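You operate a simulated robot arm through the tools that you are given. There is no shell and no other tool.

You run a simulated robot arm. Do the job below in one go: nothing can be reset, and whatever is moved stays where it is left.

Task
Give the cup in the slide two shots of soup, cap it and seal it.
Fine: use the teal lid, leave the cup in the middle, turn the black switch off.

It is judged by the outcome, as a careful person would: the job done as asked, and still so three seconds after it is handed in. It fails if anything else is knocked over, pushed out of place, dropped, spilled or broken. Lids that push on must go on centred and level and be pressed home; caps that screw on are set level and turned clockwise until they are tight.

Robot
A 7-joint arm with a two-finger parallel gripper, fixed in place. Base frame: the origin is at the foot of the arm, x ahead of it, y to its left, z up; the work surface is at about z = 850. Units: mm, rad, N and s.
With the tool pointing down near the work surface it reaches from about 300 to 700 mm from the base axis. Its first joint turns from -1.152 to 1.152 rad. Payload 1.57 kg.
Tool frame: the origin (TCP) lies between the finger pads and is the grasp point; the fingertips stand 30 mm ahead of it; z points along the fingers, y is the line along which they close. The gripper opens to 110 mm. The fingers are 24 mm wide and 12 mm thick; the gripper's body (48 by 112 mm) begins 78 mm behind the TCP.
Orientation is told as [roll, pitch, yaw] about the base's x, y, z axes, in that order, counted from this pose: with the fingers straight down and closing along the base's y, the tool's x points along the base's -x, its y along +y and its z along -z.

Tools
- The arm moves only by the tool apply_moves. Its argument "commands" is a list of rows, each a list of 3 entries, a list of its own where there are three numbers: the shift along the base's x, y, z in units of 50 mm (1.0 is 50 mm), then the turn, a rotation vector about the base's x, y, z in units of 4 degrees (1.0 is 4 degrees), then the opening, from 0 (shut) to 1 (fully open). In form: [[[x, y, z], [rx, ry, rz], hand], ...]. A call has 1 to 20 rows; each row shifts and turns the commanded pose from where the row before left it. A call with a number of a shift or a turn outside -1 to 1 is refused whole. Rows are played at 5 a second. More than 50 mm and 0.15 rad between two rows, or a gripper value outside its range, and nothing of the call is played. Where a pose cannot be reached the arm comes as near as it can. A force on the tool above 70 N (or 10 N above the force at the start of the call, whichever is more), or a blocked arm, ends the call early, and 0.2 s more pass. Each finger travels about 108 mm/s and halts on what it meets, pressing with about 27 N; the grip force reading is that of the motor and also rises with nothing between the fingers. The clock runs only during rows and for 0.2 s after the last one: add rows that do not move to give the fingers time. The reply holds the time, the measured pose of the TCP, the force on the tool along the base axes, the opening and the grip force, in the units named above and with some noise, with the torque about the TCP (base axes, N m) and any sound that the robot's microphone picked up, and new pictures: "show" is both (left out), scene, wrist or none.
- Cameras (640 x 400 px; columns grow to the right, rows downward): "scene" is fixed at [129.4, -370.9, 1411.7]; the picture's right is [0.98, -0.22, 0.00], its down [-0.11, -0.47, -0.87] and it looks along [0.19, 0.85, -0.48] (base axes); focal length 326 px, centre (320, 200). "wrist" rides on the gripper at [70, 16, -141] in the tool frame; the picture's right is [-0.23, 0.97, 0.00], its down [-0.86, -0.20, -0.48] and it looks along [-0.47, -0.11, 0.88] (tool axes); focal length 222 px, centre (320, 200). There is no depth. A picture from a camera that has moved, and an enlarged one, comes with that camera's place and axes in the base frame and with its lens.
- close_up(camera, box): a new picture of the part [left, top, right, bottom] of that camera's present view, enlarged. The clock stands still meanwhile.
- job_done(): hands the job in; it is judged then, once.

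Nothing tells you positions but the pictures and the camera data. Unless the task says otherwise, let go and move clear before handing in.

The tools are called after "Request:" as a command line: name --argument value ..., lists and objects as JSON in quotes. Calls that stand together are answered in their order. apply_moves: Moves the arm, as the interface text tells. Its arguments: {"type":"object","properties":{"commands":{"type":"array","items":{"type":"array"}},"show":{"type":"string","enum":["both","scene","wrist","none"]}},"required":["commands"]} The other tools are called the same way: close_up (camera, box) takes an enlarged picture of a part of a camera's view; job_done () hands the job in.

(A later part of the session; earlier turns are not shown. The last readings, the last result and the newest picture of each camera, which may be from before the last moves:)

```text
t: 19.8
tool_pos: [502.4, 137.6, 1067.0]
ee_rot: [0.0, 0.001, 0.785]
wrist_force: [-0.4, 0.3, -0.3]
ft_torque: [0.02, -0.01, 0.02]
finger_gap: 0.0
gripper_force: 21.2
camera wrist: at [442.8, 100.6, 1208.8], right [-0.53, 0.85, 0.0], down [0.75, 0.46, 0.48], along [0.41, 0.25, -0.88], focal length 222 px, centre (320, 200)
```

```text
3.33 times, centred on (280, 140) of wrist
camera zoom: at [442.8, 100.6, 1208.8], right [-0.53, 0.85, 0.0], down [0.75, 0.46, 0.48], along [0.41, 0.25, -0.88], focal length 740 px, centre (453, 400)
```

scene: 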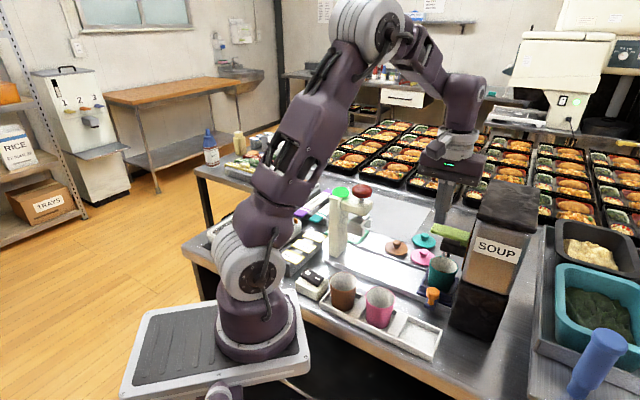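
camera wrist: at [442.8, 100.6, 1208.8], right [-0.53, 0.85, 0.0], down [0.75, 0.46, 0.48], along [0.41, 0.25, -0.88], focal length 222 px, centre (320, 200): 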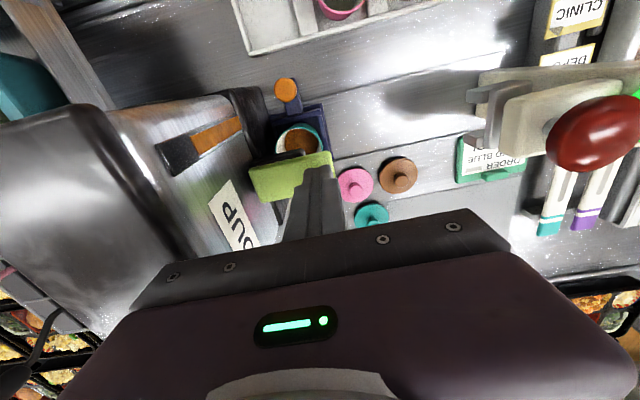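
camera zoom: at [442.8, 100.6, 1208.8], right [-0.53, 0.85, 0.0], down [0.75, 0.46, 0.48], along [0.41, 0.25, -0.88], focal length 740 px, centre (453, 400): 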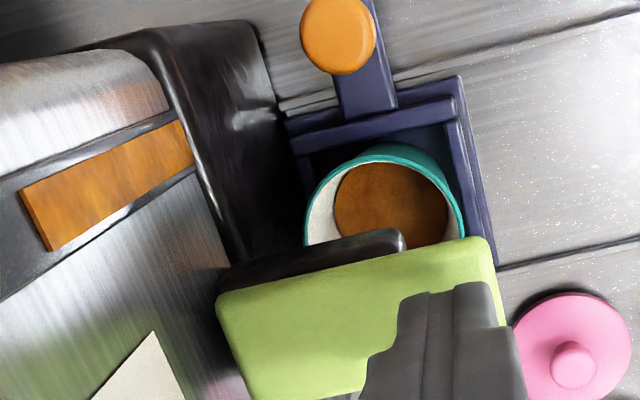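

The first shot is in the cup and the lever is back up. I'll press the same stroke a second time.

Request:
apply_moves --commands '[[[0, 0, -0.2], [0, 0, 0], 0], [[0, 0, -0.08], [0, 0, 0], 0], [[0, 0, -0.06], [0, 0, 0], 0], [[0, 0, -0.06], [0, 0, 0], 0], [[0, 0, -0.06], [0, 0, 0], 0], [[0, 0, 0], [0, 0, 0], 0]]' --show "both"

Request:
close_up --camera "scene" --box '[390, 190, 510, 290]'

Request:
close_up --camera "wrist" --box '[200, 80, 360, 200]'

```text
t: 21.2
tool_pos: [500.8, 139.0, 1045.5]
ee_rot: [0.0, -0.002, 0.787]
wrist_force: [1.2, 2.8, 5.7]
ft_torque: [0.01, -0.08, -0.01]
finger_gap: 0.0
gripper_force: 21.5
camera wrist: at [442.7, 101.3, 1186.7], right [-0.53, 0.85, 0.0], down [0.75, 0.46, 0.48], along [0.41, 0.25, -0.88], focal length 222 px, centre (320, 200)
```

scene: 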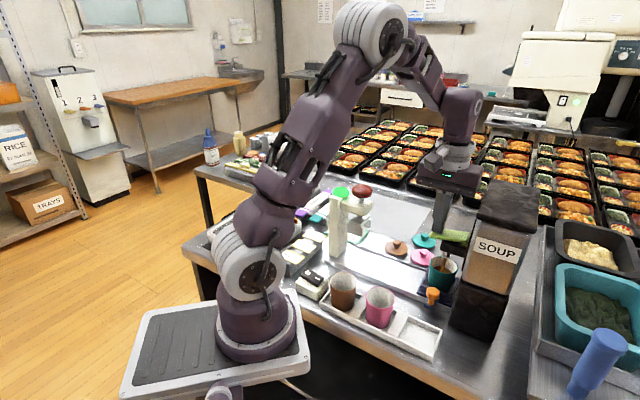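
wrist: 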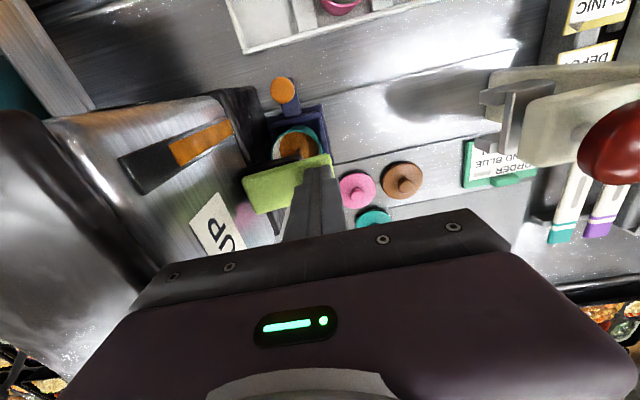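

```text
4.00 times, centred on (450, 240) of scene
camera zoom: at [129.4, -370.8, 1411.7], right [0.98, -0.22, 0.0], down [-0.11, -0.47, -0.87], along [0.19, 0.85, -0.48], focal length 1304 px, centre (-200, 40)
```

zoom: 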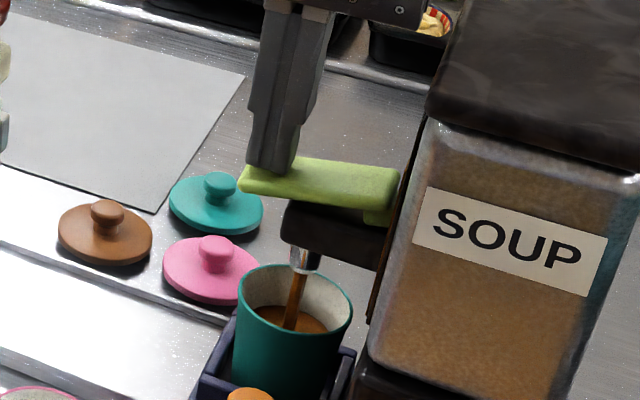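

```text
3.33 times, centred on (280, 140) of wrist
camera zoom: at [442.7, 101.3, 1186.7], right [-0.53, 0.85, 0.0], down [0.75, 0.46, 0.48], along [0.41, 0.25, -0.88], focal length 740 px, centre (453, 400)
```

zoom: 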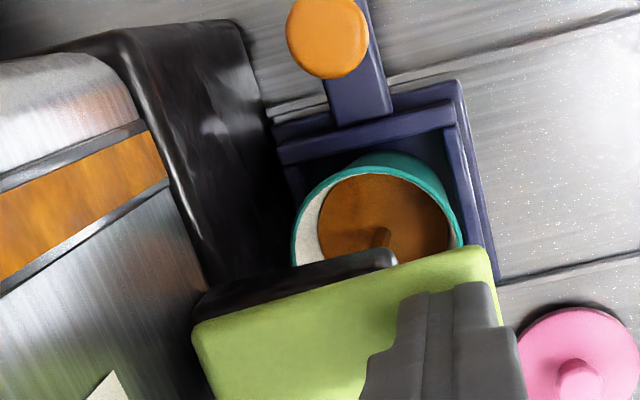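

The second shot is flowing and the level has risen. I'll release the lever and rise well clear.

Request:
apply_moves --commands '[[[0, 0, 0.15], [0, 0, 0], 0], [[0, 0, 0.4], [0, 0, 0], 0], [[0, 0, 0.6], [0, 0, 0], 0], [[-0.2, 0.2, 0.6], [0, 0, 0], 0.73], [[-0.4, 0.2, 0.3], [0, 0, 0], 0.73], [[0, 0, 0], [0, 0, 0], 0.73]]' --show "both"

Request:
close_up --camera "scene" --box '[390, 210, 510, 310]'

Request:
close_up --camera "wrist" --box '[180, 40, 380, 215]'

```text
t: 22.6
tool_pos: [472.4, 162.1, 1148.3]
ee_rot: [0.0, 0.001, 0.786]
wrist_force: [-0.1, -0.1, -0.7]
ft_torque: [0.0, 0.0, 0.02]
finger_gap: 80.2
gripper_force: 0.1
camera wrist: at [413.4, 124.1, 1289.3], right [-0.53, 0.85, 0.0], down [0.75, 0.46, 0.48], along [0.41, 0.25, -0.88], focal length 222 px, centre (320, 200)
```

scene: 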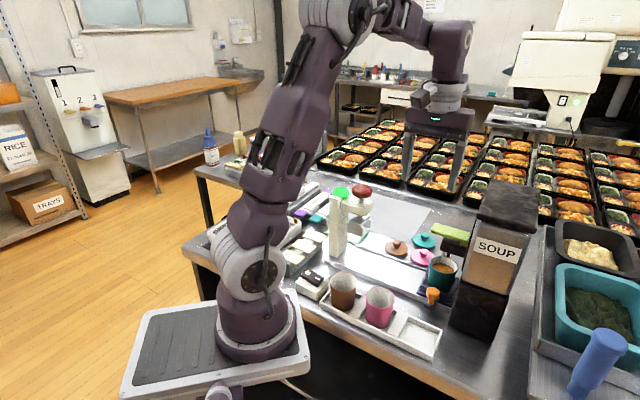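
wrist: 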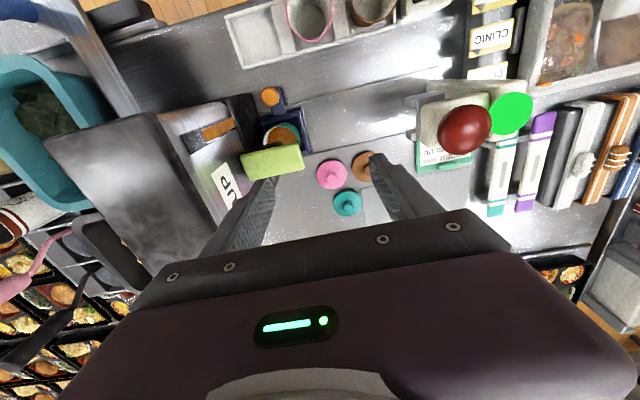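

```text
4.00 times, centred on (450, 260) of scene
camera zoom: at [129.4, -370.9, 1411.7], right [0.98, -0.22, 0.0], down [-0.11, -0.47, -0.87], along [0.19, 0.85, -0.48], focal length 1304 px, centre (-200, -40)
```

zoom: 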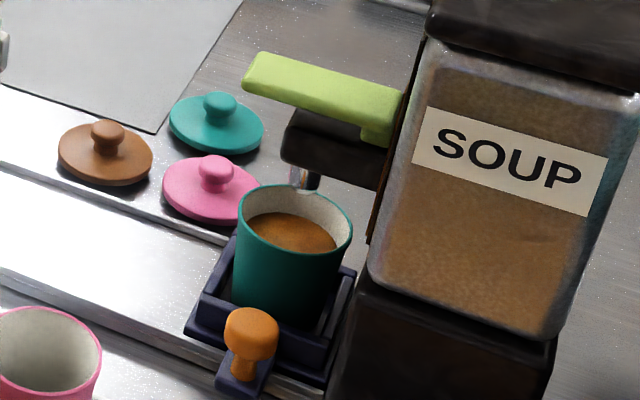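

```text
2.29 times, centred on (280, 128) of wrist
camera zoom: at [413.4, 124.1, 1289.3], right [-0.53, 0.85, 0.0], down [0.75, 0.46, 0.48], along [0.41, 0.25, -0.88], focal length 508 px, centre (411, 366)
```

zoom: 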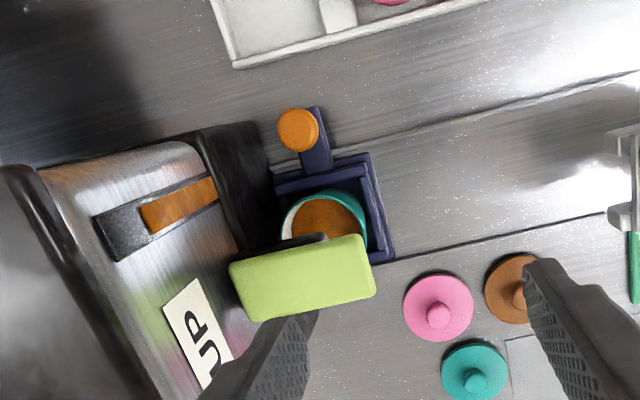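

Two shots are in the cup and nothing spilled. Next I'll straddle the orange knob with the fingers open 80 mm, staying clear of the tower, to draw the carriage back.

Request:
apply_moves --commands '[[[-0.17, -0.716, 0], [0, 0, 0], 0.73], [[-0.17, -0.716, 0], [0, 0, 0], 0.73], [[0, 0, -0.8], [0, 0, 0], 0.73], [[0, 0, -0.8], [0, 0, 0], 0.73], [[0, 0, -0.8], [0, 0, 0], 0.73], [[0, 0, -0.6], [0, 0, 0], 0.73], [[0, 0, 0], [0, 0, 0], 0.73]]' --show "both"

Request:
close_up --camera "scene" --box '[380, 200, 520, 310]'

Request:
close_up --camera "wrist" --box '[160, 60, 440, 260]'

```text
t: 24.2
tool_pos: [456.8, 88.1, 994.5]
ee_rot: [-0.001, 0.0, 0.786]
wrist_force: [0.1, 0.9, 0.1]
ft_torque: [0.01, -0.01, 0.0]
finger_gap: 80.3
gripper_force: 0.1
camera wrist: at [397.5, 51.1, 1135.5], right [-0.53, 0.85, 0.0], down [0.75, 0.46, 0.48], along [0.41, 0.25, -0.88], focal length 222 px, centre (320, 200)
```

scene: 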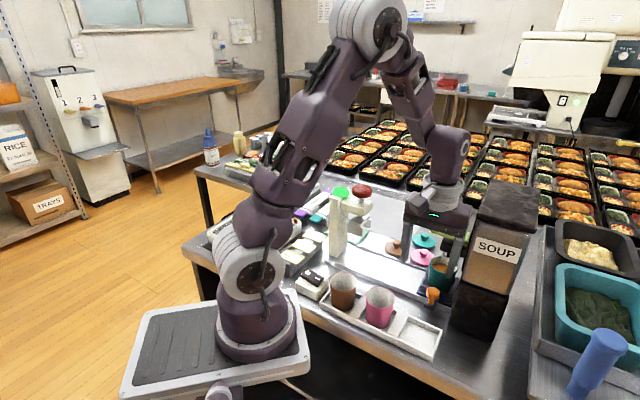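
wrist: 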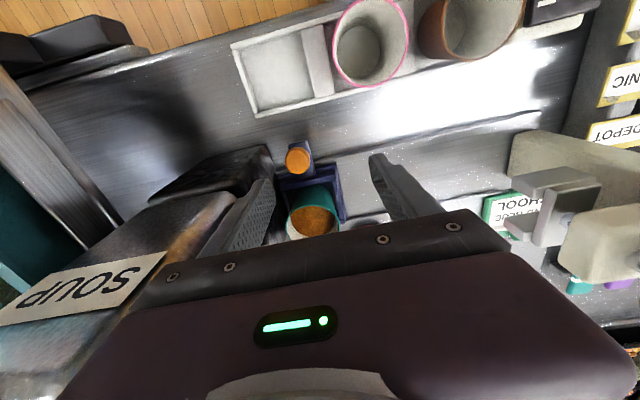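

```text
3.64 times, centred on (450, 255) of scene
camera zoom: at [129.4, -370.9, 1411.7], right [0.98, -0.22, 0.0], down [-0.11, -0.47, -0.87], along [0.19, 0.85, -0.48], focal length 1186 px, centre (-153, 0)
```

zoom: 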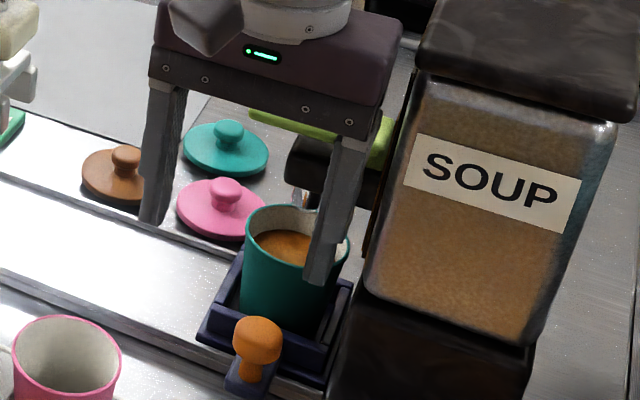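

```text
2.00 times, centred on (300, 160) of wrist
camera zoom: at [397.5, 51.1, 1135.5], right [-0.53, 0.85, 0.0], down [0.75, 0.46, 0.48], along [0.41, 0.25, -0.88], focal length 444 px, centre (360, 280)
```

zoom: 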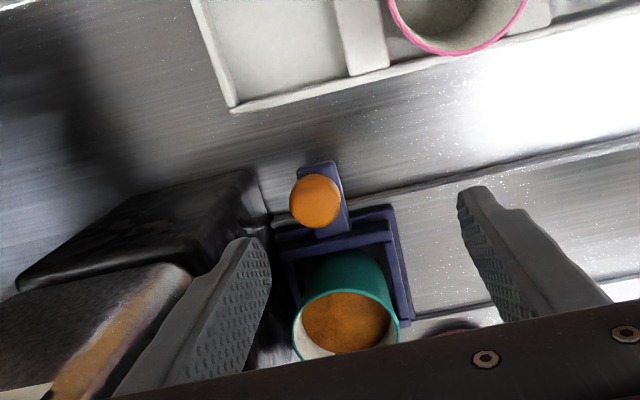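

The knob sits between the fingers with about 5 mm to spare on the dispenser side. I'll open slightly more and lower to knob height.

Request:
apply_moves --commands '[[[0, 0, -0.3], [0, 0, 0], 0.78], [[0, 0, -0.4], [0, 0, 0], 0.78], [[0, 0, -0.4], [0, 0, 0], 0.78], [[0, 0, -0.4], [0, 0, 0], 0.78], [[0, 0, -0.2], [0, 0, 0], 0.78], [[0, 0, 0], [0, 0, 0], 0.78]]' --show "both"

Request:
close_up --camera "wrist" --box '[160, 60, 440, 260]'

Request:
close_up --camera "scene" --box '[380, 200, 520, 310]'

```text
t: 25.6
tool_pos: [456.7, 87.6, 911.6]
ee_rot: [0.001, 0.0, 0.783]
wrist_force: [-0.3, -0.9, 0.2]
ft_torque: [-0.02, 0.01, 0.0]
finger_gap: 86.0
gripper_force: 0.1
camera wrist: at [396.5, 50.6, 1052.6], right [-0.53, 0.85, 0.0], down [0.75, 0.46, 0.48], along [0.41, 0.25, -0.88], focal length 222 px, centre (320, 200)
```

scene: 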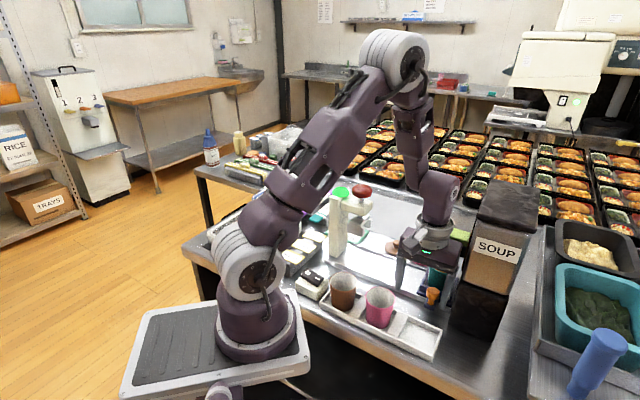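
wrist: 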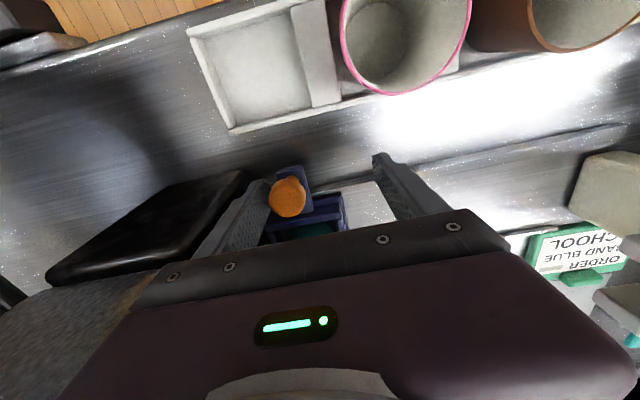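

```text
2.00 times, centred on (300, 160) of wrist
camera zoom: at [396.5, 50.6, 1052.6], right [-0.53, 0.85, 0.0], down [0.75, 0.46, 0.48], along [0.41, 0.25, -0.88], focal length 444 px, centre (360, 280)
```

zoom: 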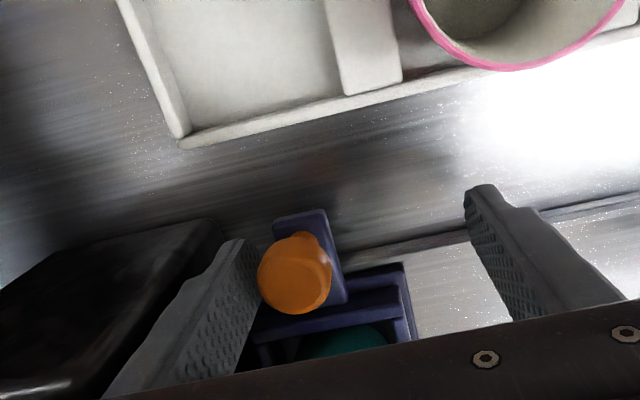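

```text
3.64 times, centred on (450, 255) of scene
camera zoom: at [129.4, -370.9, 1411.7], right [0.98, -0.22, 0.0], down [-0.11, -0.47, -0.87], along [0.19, 0.85, -0.48], focal length 1186 px, centre (-153, 0)
```

zoom: 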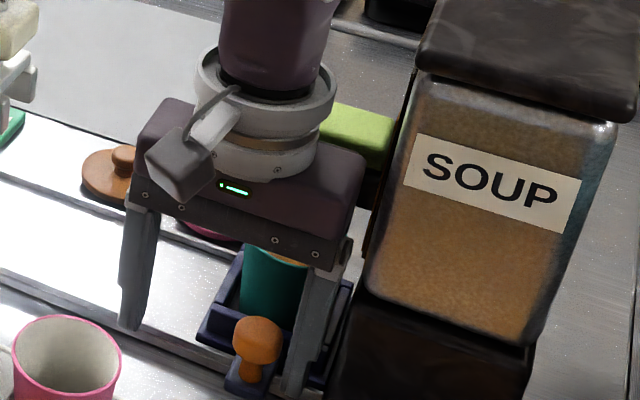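

The dispenser-side finger stands just behind the knob. I'll draw the carriage back slowly so the soup doesn't slosh.

Request:
apply_moves --commands '[[[-0.05, 0.05, 0], [0, 0, 0], 0.78], [[-0.05, 0.05, 0], [0, 0, 0], 0.78], [[-0.05, 0.05, 0], [0, 0, 0], 0.78], [[-0.06, 0.06, 0], [0, 0, 0], 0.78], [[-0.06, 0.06, 0], [0, 0, 0], 0.78], [[-0.07, 0.07, 0], [0, 0, 0], 0.78], [[-0.07, 0.07, 0], [0, 0, 0], 0.78], [[-0.07, 0.07, 0], [0, 0, 0], 0.78], [[-0.07, 0.07, 0], [0, 0, 0], 0.78], [[-0.07, 0.07, 0], [0, 0, 0], 0.78], [[-0.06, 0.06, 0], [0, 0, 0], 0.78], [[-0.05, 0.05, 0], [0, 0, 0], 0.78], [[-0.03, 0.03, 0], [0, 0, 0], 0.78], [[0, 0, 0], [0, 0, 0], 0.78]]' --show "both"

Request:
close_up --camera "wrist" --box '[160, 60, 440, 260]'

Request:
close_up --camera "scene" --box '[350, 200, 490, 310]'

```text
t: 28.6
tool_pos: [418.0, 125.7, 912.1]
ee_rot: [-0.001, -0.001, 0.785]
wrist_force: [0.9, -0.9, 0.5]
ft_torque: [0.01, -0.02, 0.01]
finger_gap: 86.4
gripper_force: 0.8
camera wrist: at [358.0, 88.6, 1054.3], right [-0.53, 0.85, 0.0], down [0.75, 0.46, 0.48], along [0.41, 0.25, -0.88], focal length 222 px, centre (320, 200)
```

scene: 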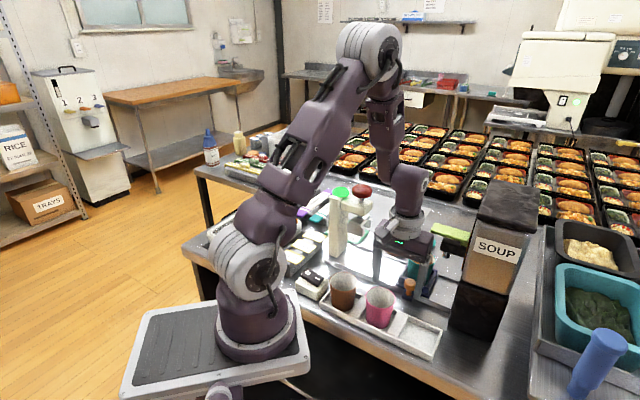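
wrist: 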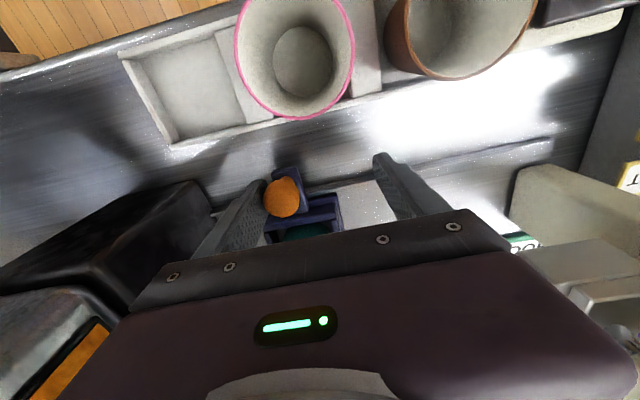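

```text
2.00 times, centred on (300, 160) of wrist
camera zoom: at [358.0, 88.6, 1054.3], right [-0.53, 0.85, 0.0], down [0.75, 0.46, 0.48], along [0.41, 0.25, -0.88], focal length 444 px, centre (360, 280)
```

zoom: 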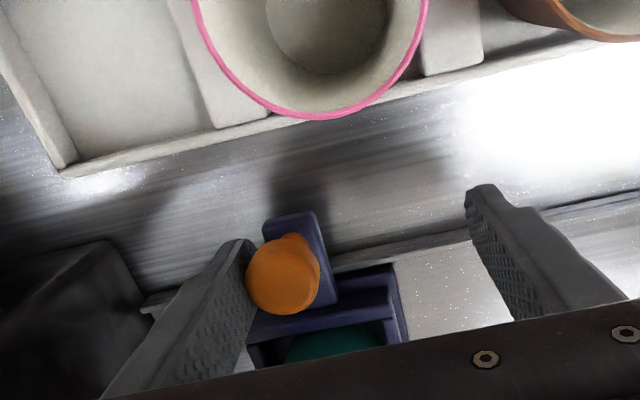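

```text
3.64 times, centred on (420, 255) of scene
camera zoom: at [129.4, -370.9, 1411.6], right [0.98, -0.22, 0.0], down [-0.11, -0.47, -0.87], along [0.19, 0.85, -0.48], focal length 1186 px, centre (-44, 0)
```

zoom: 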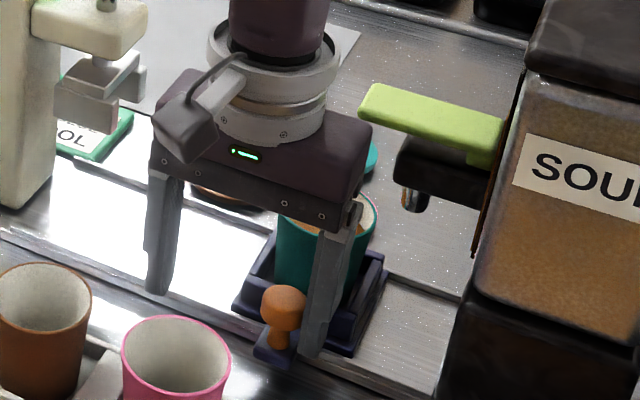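

The carriage is well clear of the dispenser at about e≈237. I'll centre the gripper over the knob and take hold of it, for full control on the way to the middle.

Request:
apply_moves --commands '[[[0.14, -0.14, 0], [0, 0, 0], 0.78], [[0.14, -0.14, 0], [0, 0, 0], 0.78], [[0.14, -0.14, 0], [0, 0, 0], 0.78], [[0, 0, 0], [0, 0, 0], 0.6], [[0, 0, 0], [0, 0, 0], 0.45], [[0, 0, 0], [0, 0, 0], 0.38], [[0, 0, 0], [0, 0, 0], 0.38]]' --show "both"

Request:
close_up --camera "wrist" --box '[160, 60, 440, 260]'

Request:
close_up --camera "scene" --box '[350, 200, 490, 310]'

```text
t: 30.2
tool_pos: [438.2, 105.4, 913.8]
ee_rot: [0.001, -0.001, 0.784]
wrist_force: [-0.1, 0.4, -0.4]
ft_torque: [-0.01, -0.01, -0.03]
finger_gap: 41.9
gripper_force: 0.0
camera wrist: at [379.2, 66.8, 1055.1], right [-0.53, 0.85, 0.0], down [0.75, 0.46, 0.48], along [0.41, 0.25, -0.88], focal length 222 px, centre (320, 200)
```

scene: 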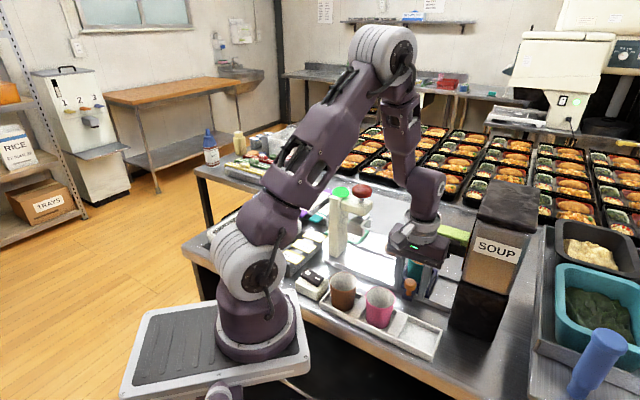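
wrist: 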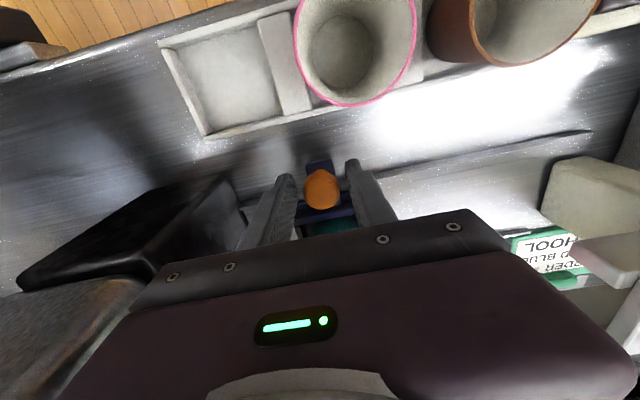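

```text
2.00 times, centred on (300, 160) of wrist
camera zoom: at [379.2, 66.8, 1055.1], right [-0.53, 0.85, 0.0], down [0.75, 0.46, 0.48], along [0.41, 0.25, -0.88], focal length 444 px, centre (360, 280)
```

zoom: 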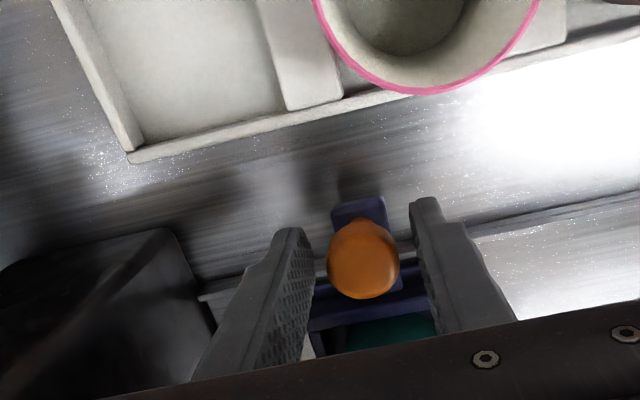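

```text
3.64 times, centred on (420, 255) of scene
camera zoom: at [129.4, -370.9, 1411.7], right [0.98, -0.22, 0.0], down [-0.11, -0.47, -0.87], along [0.19, 0.85, -0.48], focal length 1186 px, centre (-44, 0)
```

zoom: 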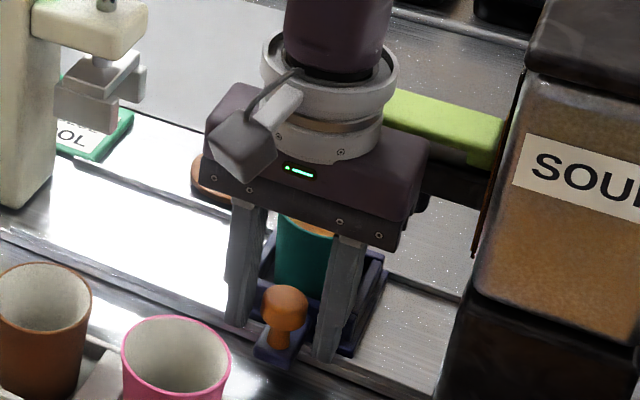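

The knob is centred between the fingers, so I'll close on it.

Request:
apply_moves --commands '[[[0, 0, 0], [0, 0, 0], 0.3], [[0, 0, 0], [0, 0, 0], 0.24], [[0, 0, 0], [0, 0, 0], 0.2], [[0, 0, 0], [0, 0, 0], 0.16], [[0, 0, 0], [0, 0, 0], 0.12], [[0, 0, 0], [0, 0, 0], 0.12]]' --show "none"

```text
t: 31.6
tool_pos: [438.3, 104.6, 913.8]
ee_rot: [-0.001, -0.001, 0.785]
wrist_force: [0.4, 0.0, -0.9]
ft_torque: [-0.03, 0.02, -0.01]
finger_gap: 26.2
gripper_force: 36.7
```

I have the knob, and it is 26 mm across. I'll slide the carriage gently back to the middle, to e≈180.

Request:
apply_moves --commands '[[[-0.03, 0.03, 0], [0, 0, 0], 0.12], [[-0.05, 0.05, 0], [0, 0, 0], 0.12], [[-0.07, 0.07, 0], [0, 0, 0], 0.12], [[-0.07, 0.07, 0], [0, 0, 0], 0.12], [[-0.07, 0.07, 0], [0, 0, 0], 0.12], [[-0.07, 0.07, 0], [0, 0, 0], 0.12], [[-0.07, 0.07, 0], [0, 0, 0], 0.12], [[-0.07, 0.07, 0], [0, 0, 0], 0.12], [[-0.07, 0.07, 0], [0, 0, 0], 0.12], [[-0.07, 0.07, 0], [0, 0, 0], 0.12], [[-0.07, 0.07, 0], [0, 0, 0], 0.12], [[-0.05, 0.05, 0], [0, 0, 0], 0.12], [[-0.03, 0.03, 0], [0, 0, 0], 0.12], [[0, 0, 0], [0, 0, 0], 0.12]]' --show "scene"

Request:
close_up --camera "scene" --box '[330, 200, 470, 310]'

```text
t: 34.6
tool_pos: [398.8, 144.1, 911.4]
ee_rot: [0.001, 0.0, 0.784]
wrist_force: [-5.2, -5.2, 19.7]
ft_torque: [-0.23, 0.21, -0.05]
finger_gap: 26.3
gripper_force: 37.3
```

scene: 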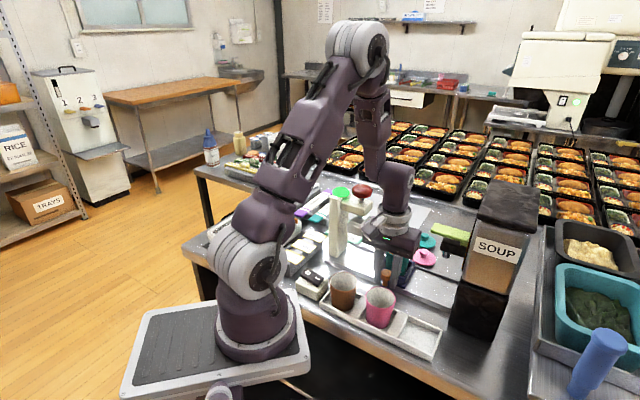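

```text
3.64 times, centred on (400, 255) of scene
camera zoom: at [129.1, -371.1, 1411.6], right [0.98, -0.22, 0.0], down [-0.11, -0.47, -0.87], along [0.19, 0.85, -0.48], focal length 1186 px, centre (29, 0)
```

zoom: 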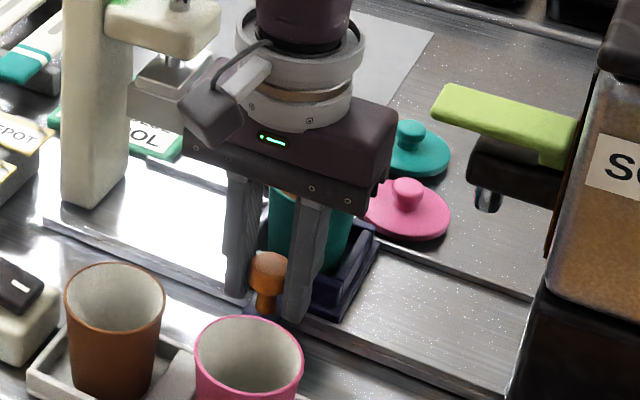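

The carriage is at e≈180, back in the middle. I'll let go of the knob, rise, and check.

Request:
apply_moves --commands '[[[0, 0, 0.02], [0, 0, 0], 0.25], [[0, 0, 0], [0, 0, 0], 0.38], [[0, 0, 0], [0, 0, 0], 0.42], [[0, 0, 0.4], [0, 0, 0], 0.42], [[0, 0, 0.8], [0, 0, 0], 0.42], [[0, 0, 0.8], [0, 0, 0], 0.42], [[0, 0, 0.8], [0, 0, 0], 0.42], [[0, 0, 0.8], [0, 0, 0], 0.42], [[0, 0, 0.8], [0, 0, 0], 0.42], [[0, 0, 0], [0, 0, 0], 0.42]]' --show "both"

Request:
close_up --camera "scene" --box '[360, 210, 480, 300]'

Request:
close_up --camera "wrist" --box '[200, 60, 440, 220]'

```text
t: 36.8
tool_pos: [397.6, 144.6, 1133.5]
ee_rot: [0.001, 0.0, 0.786]
wrist_force: [0.1, 0.8, 0.3]
ft_torque: [0.01, -0.03, -0.06]
finger_gap: 46.2
gripper_force: 0.1
camera wrist: at [338.6, 108.5, 1275.2], right [-0.53, 0.85, 0.0], down [0.75, 0.46, 0.48], along [0.41, 0.25, -0.88], focal length 222 px, centre (320, 200)
```

scene: 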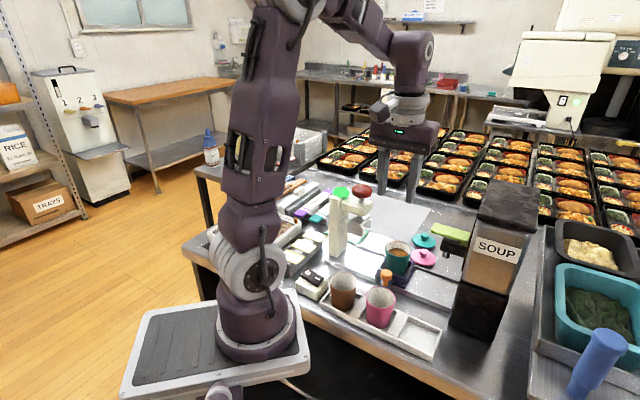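
wrist: 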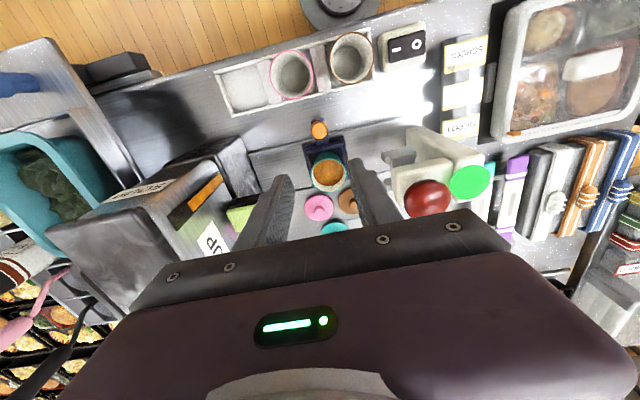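

```text
4.44 times, centred on (420, 255) of scene
camera zoom: at [129.4, -370.9, 1411.7], right [0.98, -0.22, 0.0], down [-0.11, -0.47, -0.87], along [0.19, 0.85, -0.48], focal length 1449 px, centre (-124, -44)
```

zoom: 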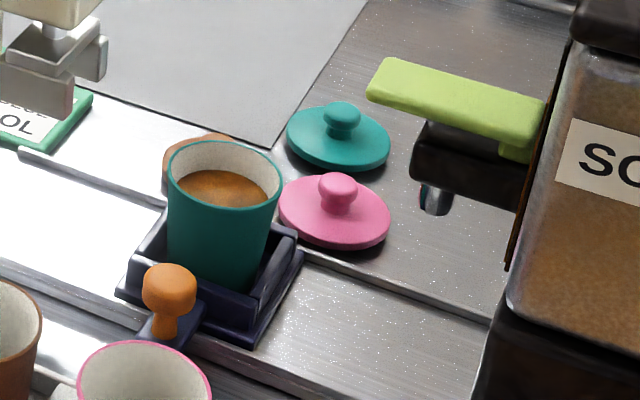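

```text
2.50 times, centred on (320, 140) of wrist
camera zoom: at [338.6, 108.5, 1275.2], right [-0.53, 0.85, 0.0], down [0.75, 0.46, 0.48], along [0.41, 0.25, -0.88], focal length 555 px, centre (320, 350)
```

zoom: 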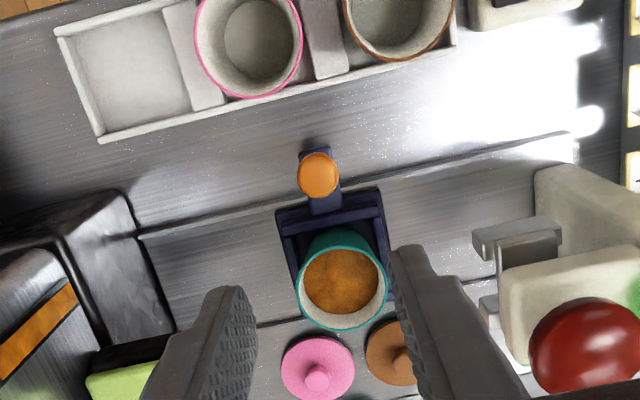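

The cup and carriage are back exactly where they started, with the soup in. Now I'll go over the teal lid and fix its position from above.

Request:
apply_moves --commands '[[[0.786, 0.666, -0.1], [0, 0, 0], 0.42], [[0.786, 0.666, -0.1], [0, 0, 0], 0.42], [[0.786, 0.666, -0.2], [0, 0, 0], 0.42], [[0.786, 0.666, -0.3], [0, 0, 0], 0.42], [[0.786, 0.666, -0.3], [0, 0, 0], 0.42], [[0, 0, 0], [0, 0, 0], 0.42]]' --show "both"

Request:
close_up --camera "wrist" --box '[220, 60, 420, 210]'

Request:
close_up --camera "scene" --box '[360, 190, 480, 290]'

```text
refused: row 1 steps farther than a row can; nothing moved
```

```text
2.67 times, centred on (320, 135) of wrist
camera zoom: at [338.6, 108.5, 1275.2], right [-0.53, 0.85, 0.0], down [0.75, 0.46, 0.48], along [0.41, 0.25, -0.88], focal length 592 px, centre (320, 373)
```

zoom: 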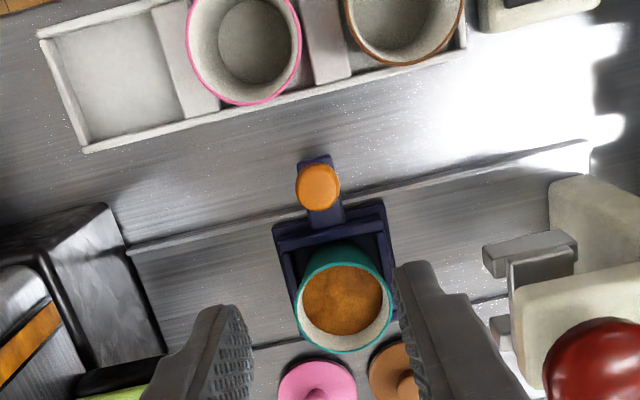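

```text
4.00 times, centred on (420, 240) of scene
camera zoom: at [129.4, -370.9, 1411.7], right [0.98, -0.22, 0.0], down [-0.11, -0.47, -0.87], along [0.19, 0.85, -0.48], focal length 1304 px, centre (-80, 40)
```

zoom: 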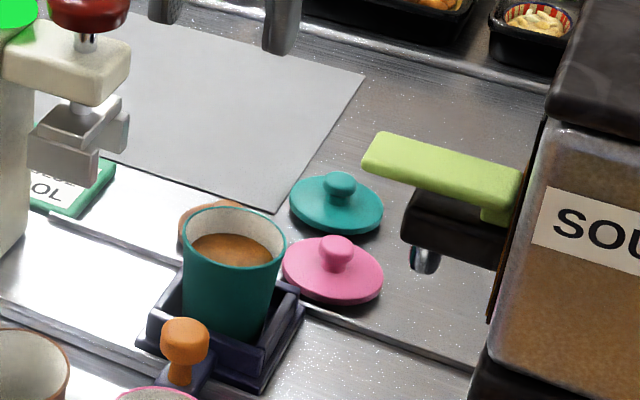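

That call was refused because a row stepped farther than 50 mm in all. I'll make the same move in smaller rows.

Request:
apply_moves --commands '[[[0.655, 0.555, -0.1], [0, 0, 0], 0.42], [[0.655, 0.555, -0.1], [0, 0, 0], 0.42], [[0.655, 0.555, -0.2], [0, 0, 0], 0.42], [[0.655, 0.555, -0.2], [0, 0, 0], 0.42], [[0.655, 0.555, -0.2], [0, 0, 0], 0.42], [[0.655, 0.555, -0.2], [0, 0, 0], 0.42], [[0, 0, 0], [0, 0, 0], 0.42]]' --show "both"

Request:
close_up --camera "wrist" --box '[220, 60, 420, 210]'

Request:
close_up --camera "scene" --box '[360, 190, 480, 290]'

```text
t: 38.4
tool_pos: [574.8, 292.4, 1085.9]
ee_rot: [0.001, 0.002, 0.784]
wrist_force: [0.4, -0.1, 0.0]
ft_torque: [-0.01, 0.03, 0.01]
finger_gap: 46.1
gripper_force: 0.1
out of reach, approached as far as the arm can: row 6
camera wrist: at [516.9, 255.5, 1226.6], right [-0.53, 0.85, 0.0], down [0.75, 0.46, 0.48], along [0.41, 0.25, -0.88], focal length 222 px, centre (320, 200)
```

scene: 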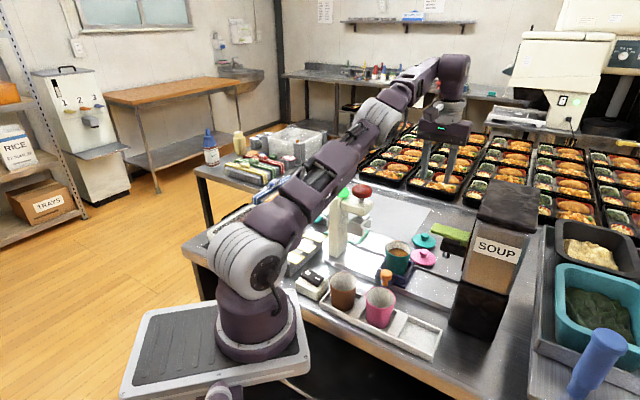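
wrist: 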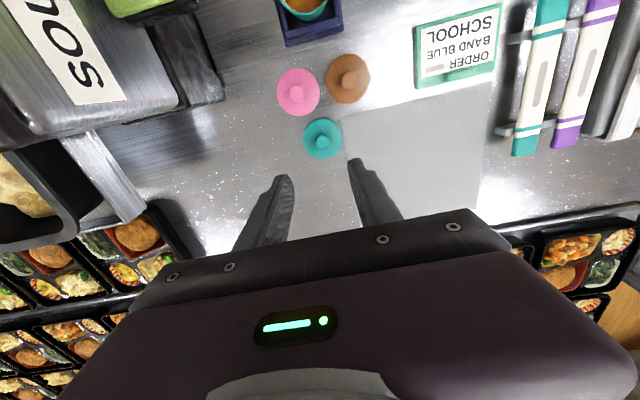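

```text
2.67 times, centred on (320, 135) of wrist
camera zoom: at [516.9, 255.5, 1226.6], right [-0.53, 0.85, 0.0], down [0.75, 0.46, 0.48], along [0.41, 0.25, -0.88], focal length 592 px, centre (320, 373)
```

zoom: 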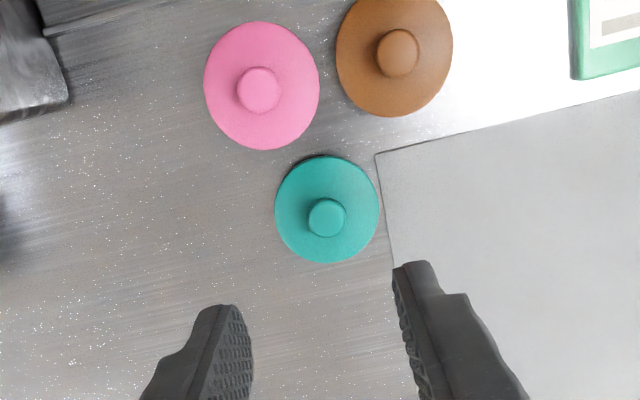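

```text
4.00 times, centred on (420, 240) of scene
camera zoom: at [129.4, -370.9, 1411.7], right [0.98, -0.22, 0.0], down [-0.11, -0.47, -0.87], along [0.19, 0.85, -0.48], focal length 1304 px, centre (-80, 40)
```

zoom: 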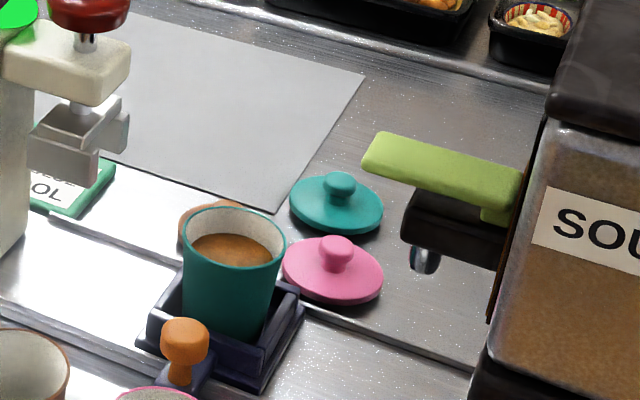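

The arm ran out of reach at that height. The teal lid is at about (587, 304) with its knob top near z≈884. I'll lower straight down, where the reach is better, and see where the tool settles.

Request:
apply_moves --commands '[[[0, 0, -0.8], [0, 0, 0], 0.42], [[0, 0, -0.8], [0, 0, 0], 0.42], [[0, 0, -0.8], [0, 0, 0], 0.42], [[0, 0, 0], [0, 0, 0], 0.42]]' --show "both"

Request:
close_up --camera "wrist" --box '[220, 60, 420, 210]'

```text
t: 39.4
tool_pos: [575.0, 288.1, 962.4]
ee_rot: [0.0, 0.0, 0.785]
wrist_force: [0.4, -0.2, -0.4]
ft_torque: [0.01, -0.01, 0.0]
finger_gap: 46.2
gripper_force: 0.0
camera wrist: at [516.1, 252.4, 1103.7], right [-0.53, 0.85, 0.0], down [0.75, 0.46, 0.48], along [0.41, 0.25, -0.88], focal length 222 px, centre (320, 200)
```

scene: 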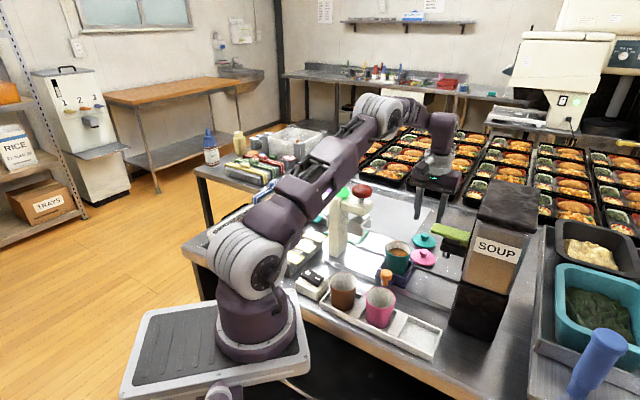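
wrist: 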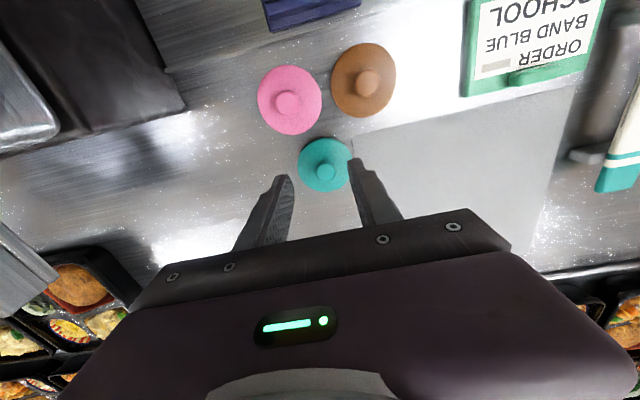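

```text
2.67 times, centred on (320, 135) of wrist
camera zoom: at [516.1, 252.4, 1103.7], right [-0.53, 0.85, 0.0], down [0.75, 0.46, 0.48], along [0.41, 0.25, -0.88], focal length 592 px, centre (320, 373)
```

zoom: 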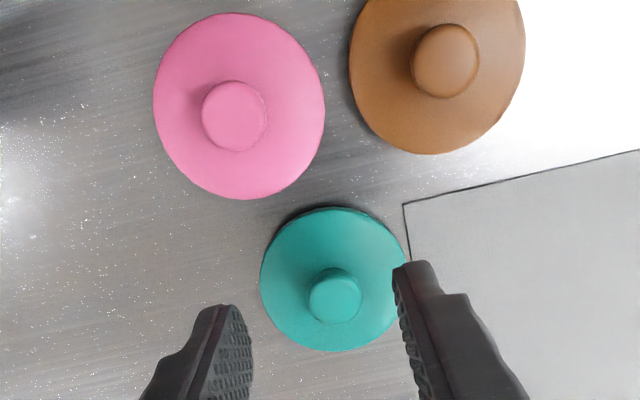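

The lid knob is at about (587, 303), roughly 19 mm further out than the fingers. I'll shift in two small steps and check the response.

Request:
apply_moves --commands '[[[0.12, 0.15, -0.1], [0, 0, 0], 0.42], [[0.12, 0.15, -0.1], [0, 0, 0], 0.42], [[0, 0, 0], [0, 0, 0], 0.42]]' --show "both"

Request:
close_up --camera "wrist" --box '[220, 80, 420, 230]'

Request:
close_up --camera "scene" --box '[370, 170, 470, 270]'

```text
t: 40.2
tool_pos: [586.1, 307.0, 953.3]
ee_rot: [0.0, -0.002, 0.785]
wrist_force: [-0.2, 0.7, -0.7]
ft_torque: [0.01, 0.01, 0.0]
finger_gap: 46.0
gripper_force: 0.0
camera wrist: at [528.1, 268.6, 1094.3], right [-0.53, 0.85, 0.0], down [0.75, 0.46, 0.48], along [0.41, 0.25, -0.88], focal length 222 px, centre (320, 200)
```

scene: 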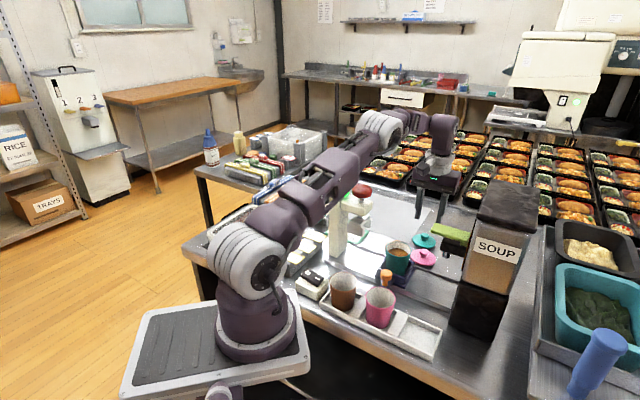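
wrist: 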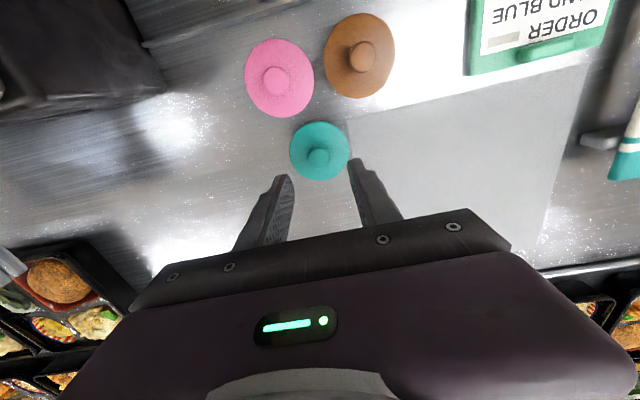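

```text
2.67 times, centred on (320, 155) of wrist
camera zoom: at [528.1, 268.6, 1094.3], right [-0.53, 0.85, 0.0], down [0.75, 0.46, 0.48], along [0.41, 0.25, -0.88], focal length 592 px, centre (320, 320)
```

zoom: 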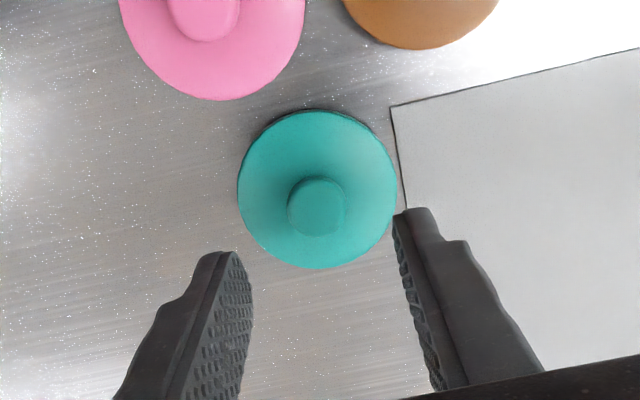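

```text
4.00 times, centred on (420, 220) of scene
camera zoom: at [129.4, -370.9, 1411.7], right [0.98, -0.22, 0.0], down [-0.11, -0.47, -0.87], along [0.19, 0.85, -0.48], focal length 1304 px, centre (-80, 120)
```

zoom: 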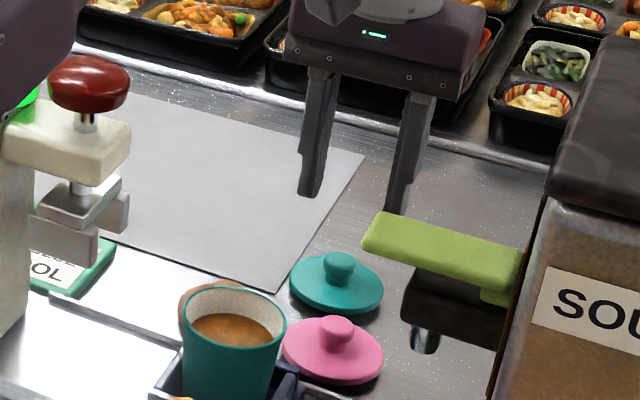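

The fingers nearly straddle the lid knob. In the gripper's own frame the knob is about 1 mm along e and 4 mm back from centre, so I'll correct that while lowering partway.

Request:
apply_moves --commands '[[[-0.042, -0.07, -0.1], [0, 0, 0], 0.42], [[0, 0, -0.2], [0, 0, 0], 0.42], [[0, 0, -0.2], [0, 0, 0], 0.42], [[0, 0, -0.1], [0, 0, 0], 0.42], [[0, 0, 0], [0, 0, 0], 0.42], [[0, 0, 0], [0, 0, 0], 0.42]]' --show "wrist"

Request:
close_up --camera "wrist" --box '[220, 80, 420, 205]'

Request:
close_up --camera "scene" --box '[370, 190, 470, 270]'

```text
t: 41.6
tool_pos: [585.9, 303.7, 923.5]
ee_rot: [0.002, 0.001, 0.786]
wrist_force: [-0.2, -0.1, -0.2]
ft_torque: [-0.01, 0.01, 0.0]
finger_gap: 46.1
gripper_force: 0.1
camera wrist: at [526.0, 266.0, 1065.3], right [-0.53, 0.85, 0.0], down [0.75, 0.46, 0.48], along [0.41, 0.25, -0.88], focal length 222 px, centre (320, 200)
```

wrist: 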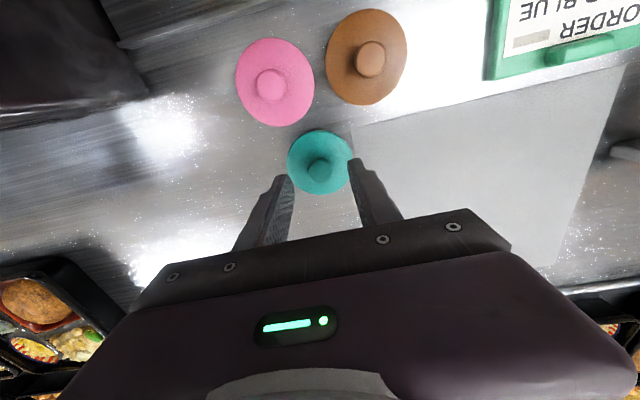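

```text
3.20 times, centred on (320, 142) of wrist
camera zoom: at [526.0, 266.0, 1065.3], right [-0.53, 0.85, 0.0], down [0.75, 0.46, 0.48], along [0.41, 0.25, -0.88], focal length 711 px, centre (320, 384)
```

zoom: 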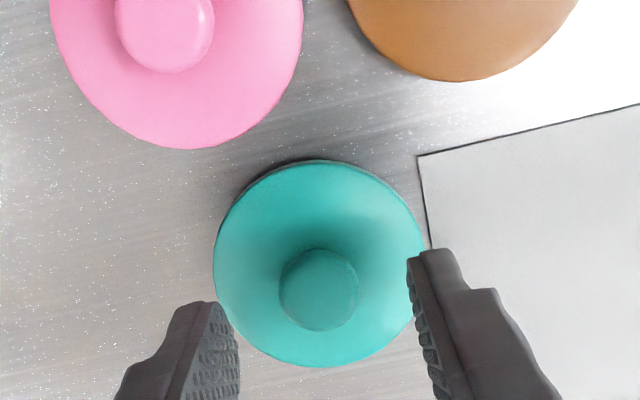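

```text
5.00 times, centred on (420, 230) of scene
camera zoom: at [129.4, -370.9, 1411.7], right [0.98, -0.22, 0.0], down [-0.11, -0.47, -0.87], along [0.19, 0.85, -0.48], focal length 1630 px, centre (-180, 50)
```

zoom: 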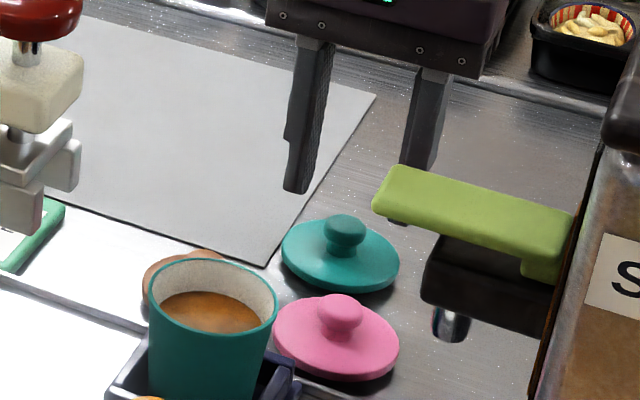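

The knob is centred to within about 2 mm. I'll apply a last correction and lower the fingertips to knob level.

Request:
apply_moves --commands '[[[-0.024, -0.024, -0.12], [0, 0, 0], 0.42], [[0, 0, -0.12], [0, 0, 0], 0.42], [[0, 0, -0.12], [0, 0, 0], 0.42], [[0, 0, -0.1], [0, 0, 0], 0.42], [[0, 0, 0], [0, 0, 0], 0.42]]' --show "wrist"

Request:
close_up --camera "wrist" --box '[220, 80, 420, 205]'

Request:
close_up --camera "scene" --box '[390, 200, 460, 260]'

```text
t: 42.8
tool_pos: [585.1, 302.7, 900.8]
ee_rot: [0.0, -0.001, 0.786]
wrist_force: [0.0, 0.5, 0.1]
ft_torque: [0.01, 0.03, 0.02]
finger_gap: 45.8
gripper_force: 0.1
camera wrist: at [525.1, 264.4, 1042.6], right [-0.53, 0.85, 0.0], down [0.75, 0.46, 0.48], along [0.41, 0.25, -0.88], focal length 222 px, centre (320, 200)
```

wrist: 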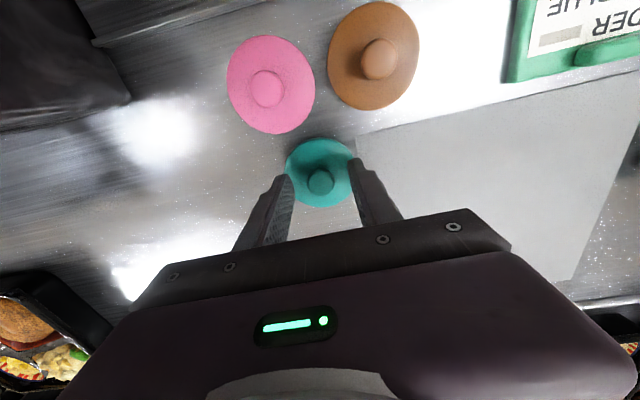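

```text
3.20 times, centred on (320, 142) of wrist
camera zoom: at [525.1, 264.4, 1042.6], right [-0.53, 0.85, 0.0], down [0.75, 0.46, 0.48], along [0.41, 0.25, -0.88], focal length 711 px, centre (320, 384)
```

zoom: 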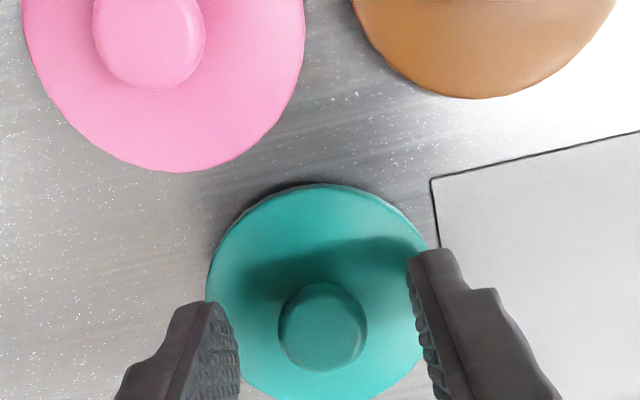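

```text
6.67 times, centred on (425, 230) of scene
camera zoom: at [129.4, -370.9, 1411.7], right [0.98, -0.22, 0.0], down [-0.11, -0.47, -0.87], along [0.19, 0.85, -0.48], focal length 2174 px, centre (-380, 0)
```

zoom: 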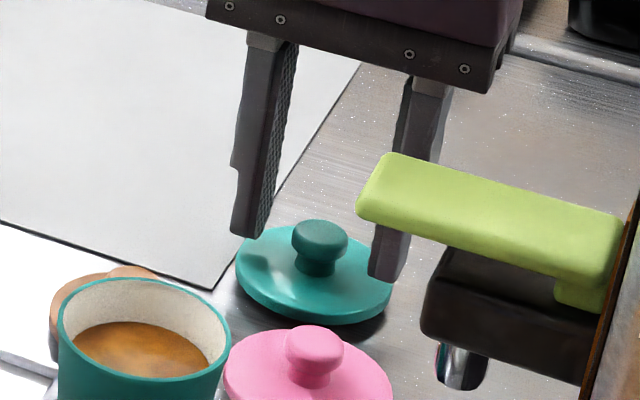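

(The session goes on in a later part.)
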